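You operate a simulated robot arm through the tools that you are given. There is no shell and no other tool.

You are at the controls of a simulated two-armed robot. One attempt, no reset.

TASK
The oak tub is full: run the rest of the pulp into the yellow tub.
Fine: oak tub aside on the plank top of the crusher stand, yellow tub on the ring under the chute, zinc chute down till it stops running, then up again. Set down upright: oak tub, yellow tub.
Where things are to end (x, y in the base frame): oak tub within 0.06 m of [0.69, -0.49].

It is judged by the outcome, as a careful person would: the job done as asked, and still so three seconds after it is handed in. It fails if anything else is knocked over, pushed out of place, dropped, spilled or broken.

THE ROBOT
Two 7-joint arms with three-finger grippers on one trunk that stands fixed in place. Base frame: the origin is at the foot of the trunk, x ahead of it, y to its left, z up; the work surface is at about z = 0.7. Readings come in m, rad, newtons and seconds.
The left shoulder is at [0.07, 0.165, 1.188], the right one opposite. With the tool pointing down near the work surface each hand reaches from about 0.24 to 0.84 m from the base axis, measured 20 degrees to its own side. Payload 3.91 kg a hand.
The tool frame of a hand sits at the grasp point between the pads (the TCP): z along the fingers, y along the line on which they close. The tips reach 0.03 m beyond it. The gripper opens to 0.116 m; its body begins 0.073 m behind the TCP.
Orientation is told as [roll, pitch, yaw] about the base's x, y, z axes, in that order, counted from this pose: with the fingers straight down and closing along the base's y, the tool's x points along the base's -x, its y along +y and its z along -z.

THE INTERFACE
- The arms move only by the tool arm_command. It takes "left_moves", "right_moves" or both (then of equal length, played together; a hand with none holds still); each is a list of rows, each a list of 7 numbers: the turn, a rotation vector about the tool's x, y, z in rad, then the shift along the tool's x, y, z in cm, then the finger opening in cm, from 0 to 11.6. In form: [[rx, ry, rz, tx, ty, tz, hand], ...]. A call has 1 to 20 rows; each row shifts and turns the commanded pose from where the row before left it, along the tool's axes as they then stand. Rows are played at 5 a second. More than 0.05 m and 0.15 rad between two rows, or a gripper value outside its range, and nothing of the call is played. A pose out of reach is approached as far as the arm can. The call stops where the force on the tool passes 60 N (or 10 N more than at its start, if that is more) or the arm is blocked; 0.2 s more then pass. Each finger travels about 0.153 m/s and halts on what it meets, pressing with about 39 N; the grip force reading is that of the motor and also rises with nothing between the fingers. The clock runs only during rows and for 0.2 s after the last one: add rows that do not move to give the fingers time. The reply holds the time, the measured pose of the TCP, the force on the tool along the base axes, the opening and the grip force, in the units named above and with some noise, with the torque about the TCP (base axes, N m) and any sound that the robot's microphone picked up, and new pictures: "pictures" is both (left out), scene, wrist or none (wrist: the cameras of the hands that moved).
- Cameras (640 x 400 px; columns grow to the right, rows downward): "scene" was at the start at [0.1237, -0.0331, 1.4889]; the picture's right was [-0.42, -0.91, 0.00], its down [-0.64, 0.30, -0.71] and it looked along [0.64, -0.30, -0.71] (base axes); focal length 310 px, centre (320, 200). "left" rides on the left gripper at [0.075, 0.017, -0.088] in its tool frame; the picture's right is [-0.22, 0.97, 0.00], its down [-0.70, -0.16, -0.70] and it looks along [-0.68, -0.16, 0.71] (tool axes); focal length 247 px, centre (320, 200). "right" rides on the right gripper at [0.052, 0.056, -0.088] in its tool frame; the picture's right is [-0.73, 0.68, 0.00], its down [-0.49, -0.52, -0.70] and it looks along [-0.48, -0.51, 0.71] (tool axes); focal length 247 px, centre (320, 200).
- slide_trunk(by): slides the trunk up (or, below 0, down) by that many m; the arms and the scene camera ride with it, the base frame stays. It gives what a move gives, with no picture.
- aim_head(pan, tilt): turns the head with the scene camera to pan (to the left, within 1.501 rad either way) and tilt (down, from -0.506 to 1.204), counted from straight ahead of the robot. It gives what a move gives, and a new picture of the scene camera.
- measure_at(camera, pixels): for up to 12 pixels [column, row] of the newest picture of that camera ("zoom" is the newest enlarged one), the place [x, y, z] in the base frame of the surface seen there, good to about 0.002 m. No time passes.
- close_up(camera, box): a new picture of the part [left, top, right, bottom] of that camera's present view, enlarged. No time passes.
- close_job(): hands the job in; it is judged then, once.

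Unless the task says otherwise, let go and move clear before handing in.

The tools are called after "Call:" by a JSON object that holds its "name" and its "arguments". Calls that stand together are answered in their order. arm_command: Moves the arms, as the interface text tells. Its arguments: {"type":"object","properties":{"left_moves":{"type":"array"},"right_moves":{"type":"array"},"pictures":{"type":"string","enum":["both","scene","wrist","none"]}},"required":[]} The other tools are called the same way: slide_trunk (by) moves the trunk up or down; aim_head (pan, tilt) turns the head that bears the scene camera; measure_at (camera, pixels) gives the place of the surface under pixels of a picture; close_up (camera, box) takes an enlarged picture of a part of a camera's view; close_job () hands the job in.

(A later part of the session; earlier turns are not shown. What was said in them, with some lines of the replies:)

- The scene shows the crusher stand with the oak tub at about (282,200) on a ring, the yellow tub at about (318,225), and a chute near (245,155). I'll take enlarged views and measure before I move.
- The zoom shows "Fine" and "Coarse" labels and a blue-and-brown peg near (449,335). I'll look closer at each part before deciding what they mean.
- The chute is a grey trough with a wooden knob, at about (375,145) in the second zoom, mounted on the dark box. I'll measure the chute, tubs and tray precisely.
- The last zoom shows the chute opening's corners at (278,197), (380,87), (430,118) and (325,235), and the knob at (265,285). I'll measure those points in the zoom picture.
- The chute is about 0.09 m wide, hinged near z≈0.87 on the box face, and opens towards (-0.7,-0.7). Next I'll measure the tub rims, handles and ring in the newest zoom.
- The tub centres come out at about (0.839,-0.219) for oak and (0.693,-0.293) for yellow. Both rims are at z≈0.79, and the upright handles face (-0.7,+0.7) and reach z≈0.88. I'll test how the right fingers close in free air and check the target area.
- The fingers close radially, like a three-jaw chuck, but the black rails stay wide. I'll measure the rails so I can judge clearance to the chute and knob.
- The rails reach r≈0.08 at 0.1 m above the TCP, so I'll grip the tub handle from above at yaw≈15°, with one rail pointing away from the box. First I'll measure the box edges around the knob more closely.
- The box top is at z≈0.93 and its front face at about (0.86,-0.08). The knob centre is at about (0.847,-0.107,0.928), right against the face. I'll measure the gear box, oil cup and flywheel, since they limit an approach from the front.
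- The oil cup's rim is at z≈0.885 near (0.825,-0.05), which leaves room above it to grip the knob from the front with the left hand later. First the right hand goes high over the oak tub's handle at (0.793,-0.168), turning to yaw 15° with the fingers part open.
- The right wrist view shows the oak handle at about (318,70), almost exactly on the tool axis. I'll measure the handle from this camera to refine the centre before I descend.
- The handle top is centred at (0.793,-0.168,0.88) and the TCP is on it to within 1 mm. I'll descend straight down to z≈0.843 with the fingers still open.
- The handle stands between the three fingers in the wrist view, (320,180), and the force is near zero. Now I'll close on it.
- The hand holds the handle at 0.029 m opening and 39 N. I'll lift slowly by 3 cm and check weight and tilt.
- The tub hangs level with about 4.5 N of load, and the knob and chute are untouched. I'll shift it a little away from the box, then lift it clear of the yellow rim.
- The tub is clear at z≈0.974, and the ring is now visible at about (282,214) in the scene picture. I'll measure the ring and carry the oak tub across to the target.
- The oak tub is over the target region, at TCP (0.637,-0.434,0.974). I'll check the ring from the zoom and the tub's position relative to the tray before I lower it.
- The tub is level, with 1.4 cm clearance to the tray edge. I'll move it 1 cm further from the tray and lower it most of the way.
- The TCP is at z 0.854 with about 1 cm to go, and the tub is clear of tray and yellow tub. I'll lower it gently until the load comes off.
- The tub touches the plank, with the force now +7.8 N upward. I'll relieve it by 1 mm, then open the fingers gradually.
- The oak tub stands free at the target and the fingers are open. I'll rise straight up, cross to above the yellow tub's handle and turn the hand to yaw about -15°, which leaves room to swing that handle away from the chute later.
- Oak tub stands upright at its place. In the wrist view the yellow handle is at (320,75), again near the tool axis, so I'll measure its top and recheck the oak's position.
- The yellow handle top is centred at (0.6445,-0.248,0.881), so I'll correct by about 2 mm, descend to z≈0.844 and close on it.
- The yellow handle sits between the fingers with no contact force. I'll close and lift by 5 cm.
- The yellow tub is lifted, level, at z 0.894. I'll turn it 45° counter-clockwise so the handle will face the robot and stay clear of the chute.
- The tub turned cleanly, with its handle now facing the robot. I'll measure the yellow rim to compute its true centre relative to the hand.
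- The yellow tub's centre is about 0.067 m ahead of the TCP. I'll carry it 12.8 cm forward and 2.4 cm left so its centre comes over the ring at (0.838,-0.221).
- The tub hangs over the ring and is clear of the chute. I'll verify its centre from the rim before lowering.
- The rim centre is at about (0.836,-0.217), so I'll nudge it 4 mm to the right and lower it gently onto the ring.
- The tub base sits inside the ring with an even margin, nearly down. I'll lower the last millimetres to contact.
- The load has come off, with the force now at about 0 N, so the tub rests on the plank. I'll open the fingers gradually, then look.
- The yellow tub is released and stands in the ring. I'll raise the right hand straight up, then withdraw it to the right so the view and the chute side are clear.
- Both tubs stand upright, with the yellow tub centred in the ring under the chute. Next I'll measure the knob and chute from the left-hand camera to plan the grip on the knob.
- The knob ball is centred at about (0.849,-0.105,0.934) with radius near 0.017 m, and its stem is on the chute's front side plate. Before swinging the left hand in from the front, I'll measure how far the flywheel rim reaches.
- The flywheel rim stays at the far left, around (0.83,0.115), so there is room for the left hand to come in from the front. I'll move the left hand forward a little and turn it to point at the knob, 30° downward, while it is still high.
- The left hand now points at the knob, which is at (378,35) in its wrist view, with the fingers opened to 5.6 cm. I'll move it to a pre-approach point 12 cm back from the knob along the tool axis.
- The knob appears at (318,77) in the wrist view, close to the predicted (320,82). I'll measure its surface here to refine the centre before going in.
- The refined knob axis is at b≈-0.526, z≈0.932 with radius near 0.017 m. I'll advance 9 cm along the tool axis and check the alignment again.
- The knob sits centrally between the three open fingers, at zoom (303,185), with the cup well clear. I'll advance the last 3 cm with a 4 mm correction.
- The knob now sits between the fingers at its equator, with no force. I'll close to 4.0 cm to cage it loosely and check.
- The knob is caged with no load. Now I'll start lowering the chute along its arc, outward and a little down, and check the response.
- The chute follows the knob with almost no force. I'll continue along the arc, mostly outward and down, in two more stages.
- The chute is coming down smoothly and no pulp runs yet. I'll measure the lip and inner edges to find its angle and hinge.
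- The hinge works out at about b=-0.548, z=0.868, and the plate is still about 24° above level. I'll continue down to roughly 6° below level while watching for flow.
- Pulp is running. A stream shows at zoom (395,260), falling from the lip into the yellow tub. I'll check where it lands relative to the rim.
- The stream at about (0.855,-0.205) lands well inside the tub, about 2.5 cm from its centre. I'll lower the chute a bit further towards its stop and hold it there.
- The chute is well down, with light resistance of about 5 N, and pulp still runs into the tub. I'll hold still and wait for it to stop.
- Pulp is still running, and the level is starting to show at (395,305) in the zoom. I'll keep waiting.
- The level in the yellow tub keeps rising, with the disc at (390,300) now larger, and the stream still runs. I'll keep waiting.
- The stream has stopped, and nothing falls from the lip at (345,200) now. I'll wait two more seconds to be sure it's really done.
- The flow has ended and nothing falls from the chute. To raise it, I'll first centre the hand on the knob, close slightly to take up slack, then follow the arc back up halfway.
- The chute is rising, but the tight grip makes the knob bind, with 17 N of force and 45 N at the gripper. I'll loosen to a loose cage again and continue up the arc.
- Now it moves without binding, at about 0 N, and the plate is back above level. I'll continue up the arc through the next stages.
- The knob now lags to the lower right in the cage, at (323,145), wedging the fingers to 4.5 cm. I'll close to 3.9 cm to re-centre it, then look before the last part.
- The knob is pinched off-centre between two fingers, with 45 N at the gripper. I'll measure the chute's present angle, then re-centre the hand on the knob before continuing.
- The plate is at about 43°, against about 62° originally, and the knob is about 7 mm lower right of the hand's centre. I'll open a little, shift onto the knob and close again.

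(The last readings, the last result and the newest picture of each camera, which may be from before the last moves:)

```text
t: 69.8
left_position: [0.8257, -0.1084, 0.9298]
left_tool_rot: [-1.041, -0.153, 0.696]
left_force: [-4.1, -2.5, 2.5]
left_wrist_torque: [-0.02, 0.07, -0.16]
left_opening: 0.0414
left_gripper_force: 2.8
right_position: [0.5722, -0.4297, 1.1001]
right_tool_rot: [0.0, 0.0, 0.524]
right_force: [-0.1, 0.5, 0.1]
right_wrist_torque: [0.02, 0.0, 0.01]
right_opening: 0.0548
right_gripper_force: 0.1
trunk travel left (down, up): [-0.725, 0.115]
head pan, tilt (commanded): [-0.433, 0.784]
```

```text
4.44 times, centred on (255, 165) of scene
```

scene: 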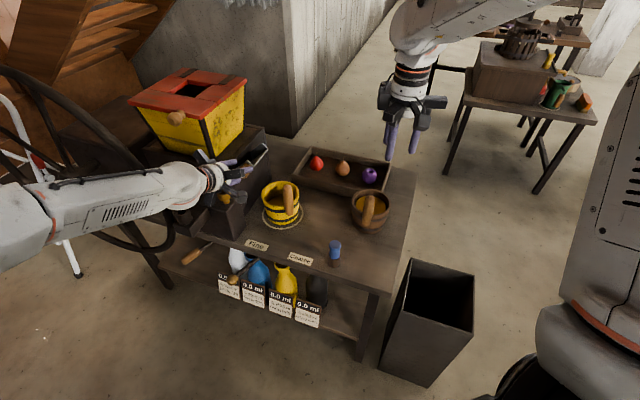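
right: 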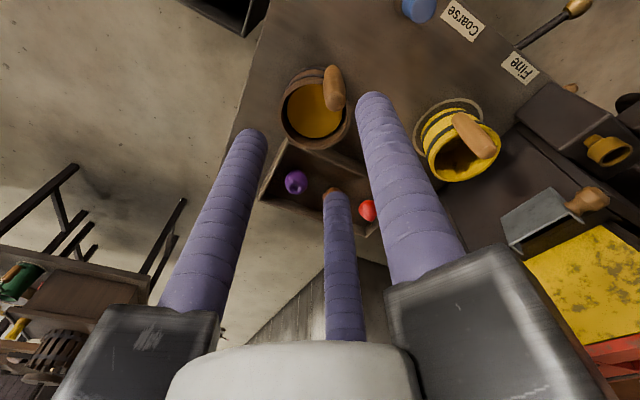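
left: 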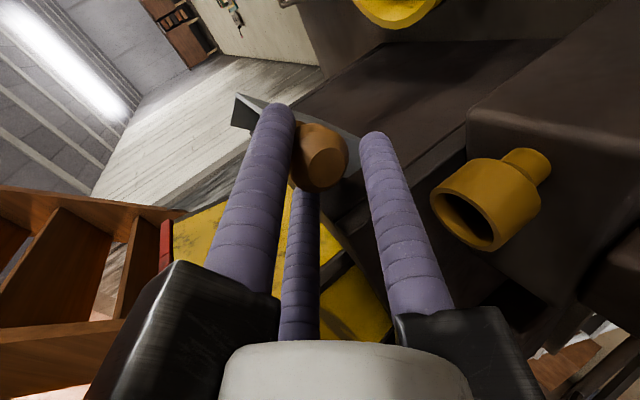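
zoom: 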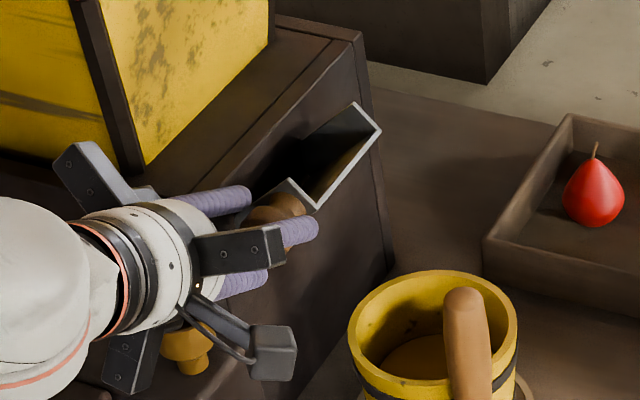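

The knob is centred again, at (320,157), with light contact. I'll continue along the last part of the arc towards the up position.

Call:
{"name": "arm_command", "arguments": {"left_moves": [[0, 0, 0, -0.64, -0.24, -0.2, 3.8], [0, 0, 0, -0.67, -0.17, -0.165, 3.8], [0, 0, 0, -0.69, -0.12, -0.135, 3.8], [0, 0, 0, 0, 0, 0, 3.8]], "pictures": "wrist"}}

Call:
{"name": "close_up", "arguments": {"camera": "left", "box": [220, 40, 420, 260]}}

Call:
{"name": "close_up", "arguments": {"camera": "scene", "box": [205, 120, 305, 210]}}

```text
t: 70.8
left_position: [0.8378, -0.0929, 0.94]
left_tool_rot: [-1.04, -0.151, 0.698]
left_force: [-4.6, -2.3, 1.2]
left_wrist_torque: [-0.08, 0.01, -0.12]
left_opening: 0.0408
left_gripper_force: 2.6
right_position: [0.5717, -0.4311, 1.1006]
right_tool_rot: [0.001, 0.0, 0.525]
right_force: [0.2, -0.9, -0.7]
right_wrist_torque: [-0.04, -0.02, 0.0]
right_opening: 0.0552
right_gripper_force: 0.0
trunk travel left (down, up): [-0.725, 0.115]
head pan, tilt (commanded): [-0.433, 0.784]
```

left: 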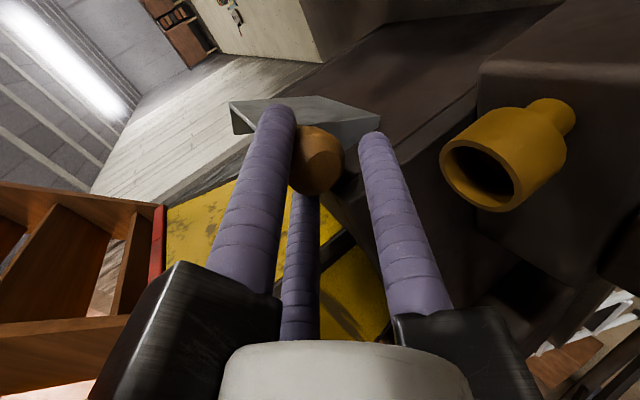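

```text
1.82 times, centred on (320, 150) of left
```

zoom: 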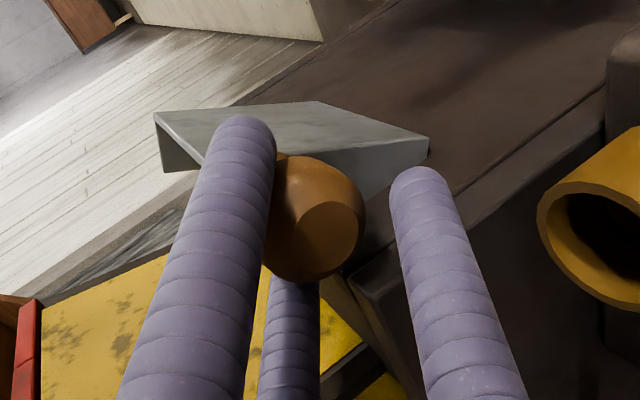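

```text
4.44 times, centred on (255, 165) of scene
```

zoom: 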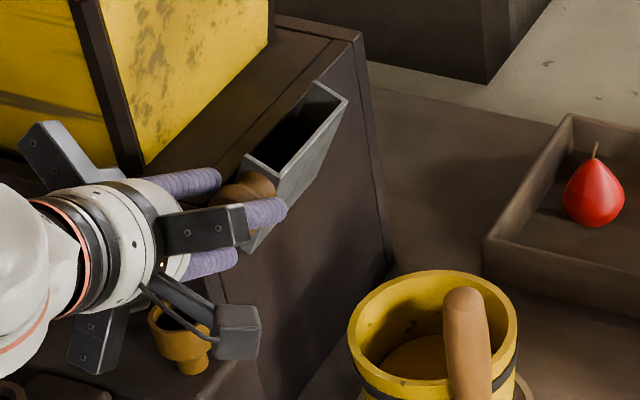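

The chute looks nearly back where it began. I'll measure its lip against the starting values, (0.917,-0.201,0.944) and (0.854,-0.137,0.944).

Call:
{"name": "measure_at", "arguments": {"camera": "zoom", "pixels": [[344, 99], [315, 84], [278, 177], [245, 157], [310, 130], [255, 245], [300, 165]]}}

```text
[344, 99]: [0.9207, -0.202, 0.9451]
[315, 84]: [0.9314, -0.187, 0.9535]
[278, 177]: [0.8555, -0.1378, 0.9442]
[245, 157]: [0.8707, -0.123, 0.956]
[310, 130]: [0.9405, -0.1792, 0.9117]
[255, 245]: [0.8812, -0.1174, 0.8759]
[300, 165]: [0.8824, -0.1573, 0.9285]
```

The lip is back at its starting height (z 0.945 now, 0.944 originally). I'll press 2 mm more to make sure it is against its up stop.

Call:
{"name": "arm_command", "arguments": {"left_moves": [[0, 0, 0, -0.23, -0.14, -0.1, 3.8], [0, 0, 0, 0, 0, 0, 3.8]], "pictures": "wrist"}}

Call:
{"name": "close_up", "arguments": {"camera": "scene", "box": [205, 120, 305, 210]}}

Call:
{"name": "measure_at", "arguments": {"camera": "zoom", "pixels": [[344, 99], [343, 98], [278, 177], [276, 177], [245, 157], [343, 100]]}}

```text
t: 71.4
left_position: [0.8407, -0.0932, 0.9421]
left_tool_rot: [-1.039, -0.151, 0.695]
left_force: [-6.9, -6.0, -2.2]
left_wrist_torque: [0.1, 0.07, -0.25]
left_opening: 0.0418
left_gripper_force: 4.3
right_position: [0.5726, -0.4305, 1.1007]
right_tool_rot: [0.0, 0.0, 0.524]
right_force: [0.6, -0.6, -0.3]
right_wrist_torque: [0.0, 0.02, -0.02]
right_opening: 0.0551
right_gripper_force: 0.0
trunk travel left (down, up): [-0.725, 0.115]
head pan, tilt (commanded): [-0.433, 0.784]
```

left: 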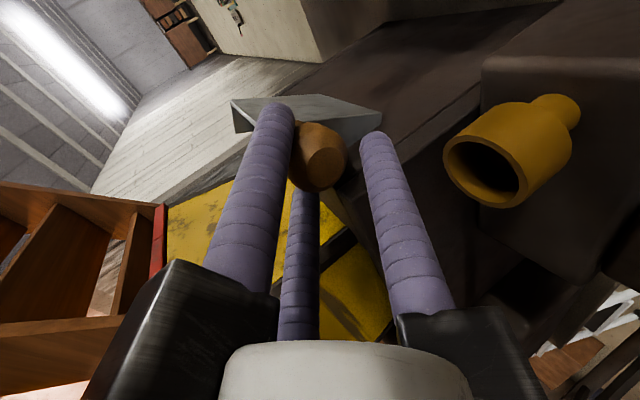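

```text
4.44 times, centred on (255, 165) of scene
```

zoom: 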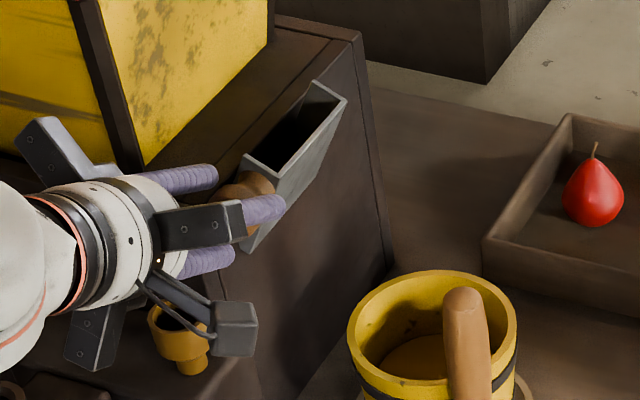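

```text
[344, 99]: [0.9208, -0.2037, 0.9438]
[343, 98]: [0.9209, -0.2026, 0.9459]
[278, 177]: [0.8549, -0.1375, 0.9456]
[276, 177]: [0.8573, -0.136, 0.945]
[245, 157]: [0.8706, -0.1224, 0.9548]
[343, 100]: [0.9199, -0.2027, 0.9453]
```

Pressing further only raised the force to about 9 N without moving the lip, so the chute is against its up stop. I'll relax the push, open the fingers and check that the chute stays up.

Call:
{"name": "arm_command", "arguments": {"left_moves": [[0, 0, 0, 0.2, 0.03, 0, 3.9], [0, 0, 0, 0, 0, 0, 4.4], [0, 0, 0, 0, 0, 0, 5.0], [0, 0, 0, 0, 0, 0, 5.6], [0, 0, 0, 0, 0, 0, 5.6]], "pictures": "wrist"}}

Call:
{"name": "close_up", "arguments": {"camera": "left", "box": [220, 40, 420, 260]}}

Call:
{"name": "close_up", "arguments": {"camera": "scene", "box": [205, 120, 305, 210]}}

```text
t: 72.6
left_position: [0.8399, -0.0913, 0.9408]
left_tool_rot: [-1.04, -0.15, 0.698]
left_force: [0.0, 0.7, 0.3]
left_wrist_torque: [0.0, -0.01, 0.0]
left_opening: 0.0562
left_gripper_force: 0.2
right_position: [0.5742, -0.4286, 1.1005]
right_tool_rot: [-0.001, 0.001, 0.524]
right_force: [0.4, -0.8, 0.1]
right_wrist_torque: [-0.01, 0.03, -0.02]
right_opening: 0.0551
right_gripper_force: 0.1
trunk travel left (down, up): [-0.725, 0.115]
head pan, tilt (commanded): [-0.433, 0.784]
```

left: 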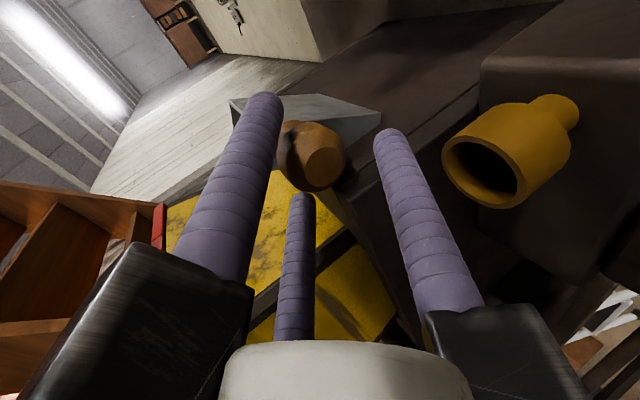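

```text
1.82 times, centred on (320, 150) of left
```

zoom: 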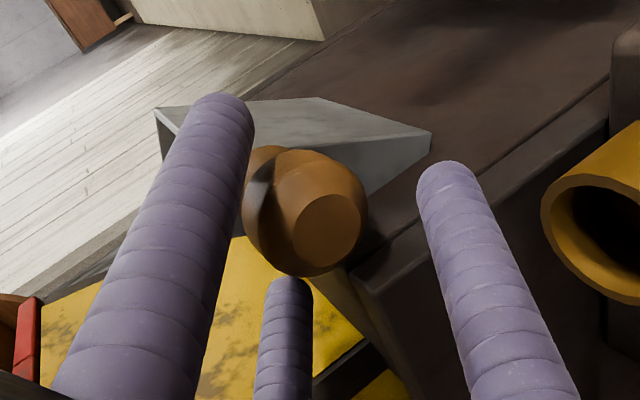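

```text
4.44 times, centred on (255, 165) of scene
```

zoom: 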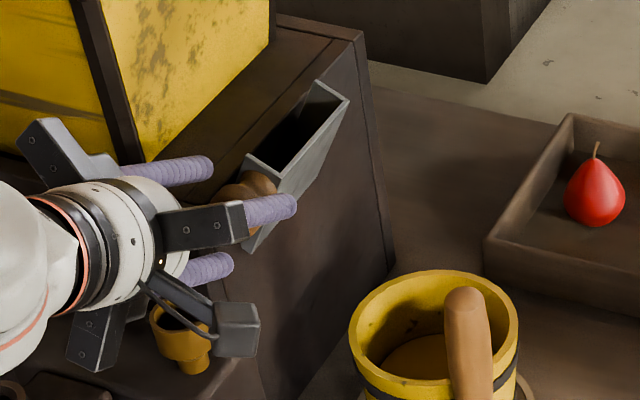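

The chute stays up on its own with the fingers open and zero force. I'll back the hand out along the same line it came in on.

Call:
{"name": "arm_command", "arguments": {"left_moves": [[0, 0, 0, 0, 0, -0.8, 5.6], [0, 0, 0, 0, 0, -1.5, 5.6], [0, 0, 0, 0, 0, -2.5, 5.6], [0, 0, 0, 0, 0, -3.0, 5.6], [0, 0, 0, 0, 0, -3.5, 5.6], [0, 0, 0, 0, 0, -3.5, 5.6], [0, 0, 0, 0, 0, 0, 5.6]], "pictures": "both"}}

Call:
{"name": "close_up", "arguments": {"camera": "scene", "box": [195, 110, 315, 230]}}

```text
t: 74.2
left_position: [0.7505, -0.0043, 1.0148]
left_tool_rot: [-1.041, -0.149, 0.698]
left_force: [0.5, -0.7, -0.1]
left_wrist_torque: [0.03, 0.04, -0.01]
left_opening: 0.0561
left_gripper_force: 0.1
right_position: [0.5743, -0.4293, 1.1]
right_tool_rot: [0.002, 0.001, 0.524]
right_force: [0.3, 0.3, -0.4]
right_wrist_torque: [0.01, 0.0, 0.02]
right_opening: 0.055
right_gripper_force: 0.0
trunk travel left (down, up): [-0.725, 0.115]
head pan, tilt (commanded): [-0.433, 0.784]
```

scene: 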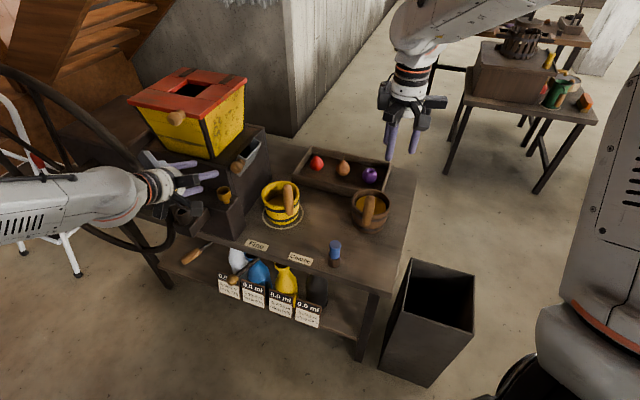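
left: 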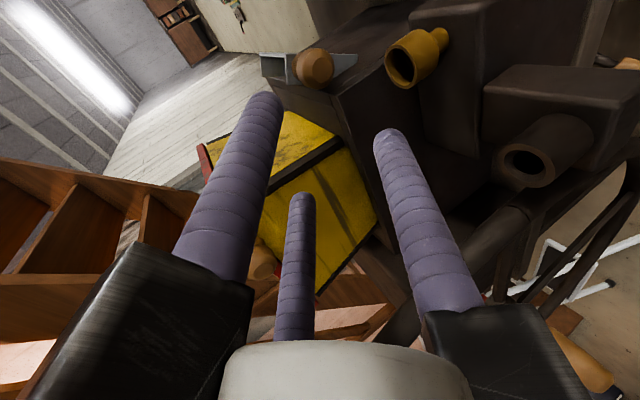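

```text
3.33 times, centred on (255, 170) of scene
```

zoom: 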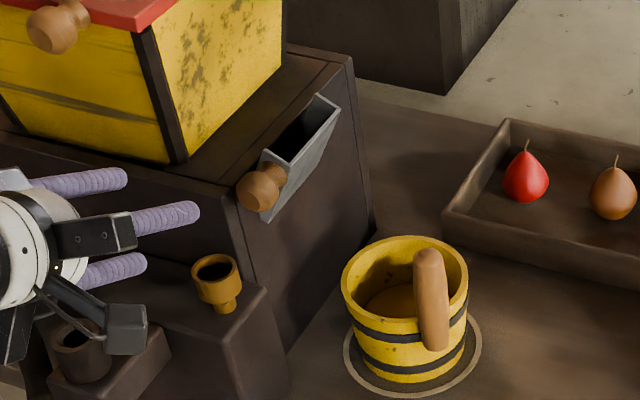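

The chute is up, knob and cup are as before, and both tubs stand upright. I'll move the left hand well clear and then inspect everything once more.

Call:
{"name": "arm_command", "arguments": {"left_moves": [[0, 0, 0, 0.298, -1.56, -3.084, 5.6], [0, 0, 0, 0.298, -1.56, -3.084, 5.6], [0, 0, 0, 0.298, -1.56, -3.084, 5.6], [0, 0, 0, 0.298, -1.56, -3.084, 5.6], [0, 0, 0, 0, 0, 0, 5.6], [0, 0, 0, 0, 0, 0, 5.6], [0, 0, 0, 0, 0, 0, 5.6], [0, 0, 0, 0, 0, 0, 5.6]], "pictures": "both"}}

Call:
{"name": "close_up", "arguments": {"camera": "scene", "box": [190, 110, 430, 290]}}

Call:
{"name": "close_up", "arguments": {"camera": "scene", "box": [205, 125, 285, 185]}}

Call:
{"name": "measure_at", "arguments": {"camera": "zoom", "pixels": [[281, 202], [382, 92], [425, 120], [326, 232], [265, 290]]}}

Call:
{"name": "close_up", "arguments": {"camera": "right", "box": [260, 40, 520, 220]}}

Call:
{"name": "measure_at", "arguments": {"camera": "right", "pixels": [[283, 110], [346, 112], [312, 148], [300, 80], [333, 75], [428, 140], [460, 180], [497, 145], [440, 165], [315, 110]]}}

```text
t: 76.0
left_position: [0.6802, 0.036, 1.131]
left_tool_rot: [-1.04, -0.149, 0.698]
left_force: [-0.9, 0.5, 0.1]
left_wrist_torque: [0.01, 0.01, 0.01]
left_opening: 0.0562
left_gripper_force: 0.1
right_position: [0.5739, -0.4292, 1.1009]
right_tool_rot: [-0.001, -0.002, 0.525]
right_force: [0.0, 0.7, 0.2]
right_wrist_torque: [0.01, 0.01, 0.0]
right_opening: 0.055
right_gripper_force: 0.0
trunk travel left (down, up): [-0.725, 0.115]
head pan, tilt (commanded): [-0.433, 0.784]
```

scene: 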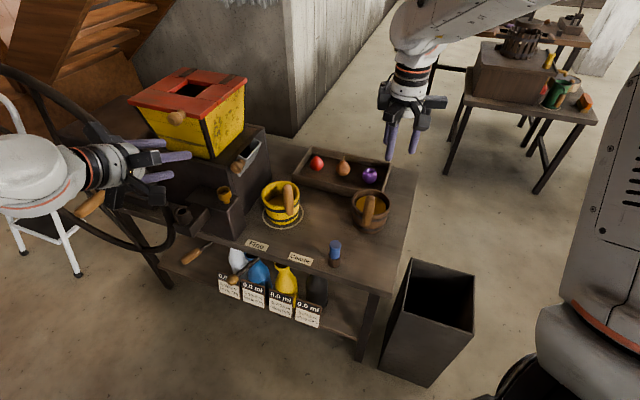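
left: 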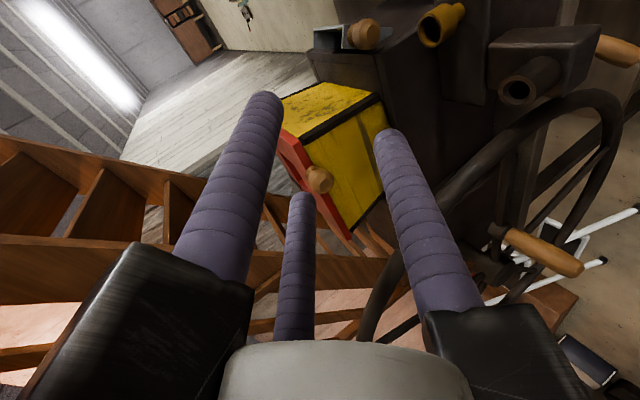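

```text
2.22 times, centred on (310, 200) of scene
```

zoom: 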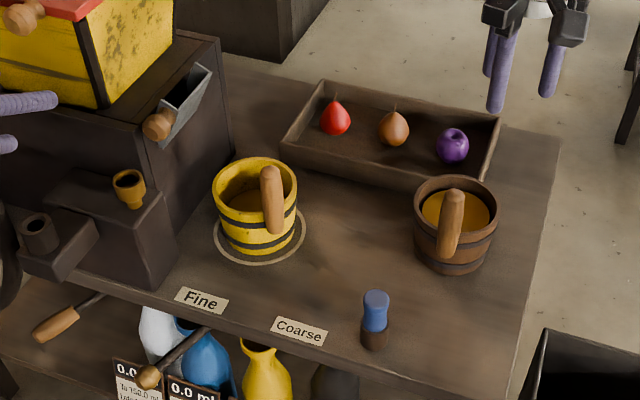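

```text
6.67 times, centred on (245, 155) of scene
```

zoom: 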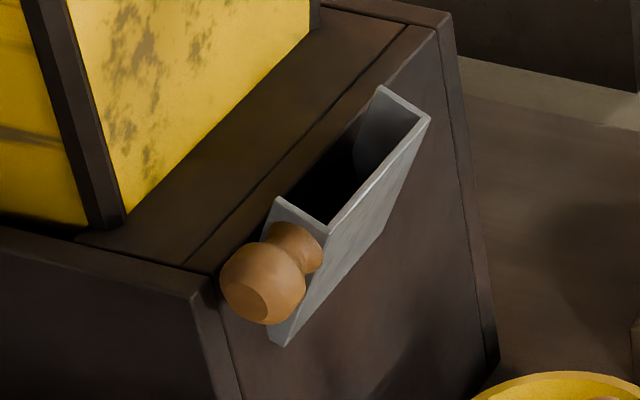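

```text
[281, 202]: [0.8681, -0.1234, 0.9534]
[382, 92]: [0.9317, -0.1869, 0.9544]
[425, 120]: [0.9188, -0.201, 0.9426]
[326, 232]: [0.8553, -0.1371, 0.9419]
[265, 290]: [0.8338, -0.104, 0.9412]
```

```text
2.22 times, centred on (390, 130) of right
```

zoom: 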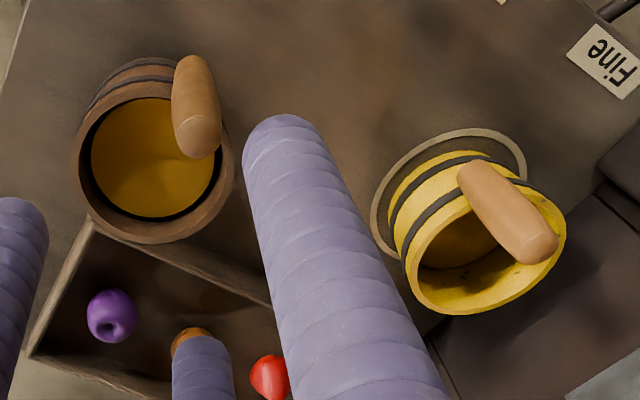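

```text
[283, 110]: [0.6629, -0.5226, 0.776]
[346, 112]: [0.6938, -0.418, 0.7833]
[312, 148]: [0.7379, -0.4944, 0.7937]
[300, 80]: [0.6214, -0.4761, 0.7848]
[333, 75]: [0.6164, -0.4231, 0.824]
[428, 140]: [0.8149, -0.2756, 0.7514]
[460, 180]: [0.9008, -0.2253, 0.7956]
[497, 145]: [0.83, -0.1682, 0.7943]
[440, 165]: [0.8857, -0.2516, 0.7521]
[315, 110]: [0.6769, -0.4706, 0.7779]
```

The chute picture matches the starting one, with its lip at z≈0.943. The oak tub stands upright and still full at about (0.68,-0.473), roughly 2 cm from its mark. The yellow tub stands upright in the ring with the rest of the pulp, nothing is spilled or moved, and both hands are clear, so I'm handing the job in.

Call:
{"name": "close_job", "arguments": {}}

```text
The job is handed in.
```

The rest of the pulp is now in the yellow tub, and I've handed the job in.

- **Oak tub:** it stands upright and still full on the plank top, at about (0.68, -0.47). That is roughly 2 cm from its mark.
- **Yellow tub:** it stands upright on the ring under the chute. I turned its handle to face the robot so it kept clear of the chute.
- **Zinc chute:** I held it down until the pulp stopped running, then raised it to its stop. It stays up by itself at its starting height.

In the last pictures nothing was spilled, knocked over or out of place, and both hands were clear. I took "Fine:" in your note as ordinary wording, not as a setting, so I left the blue peg by the "Coarse" label alone.
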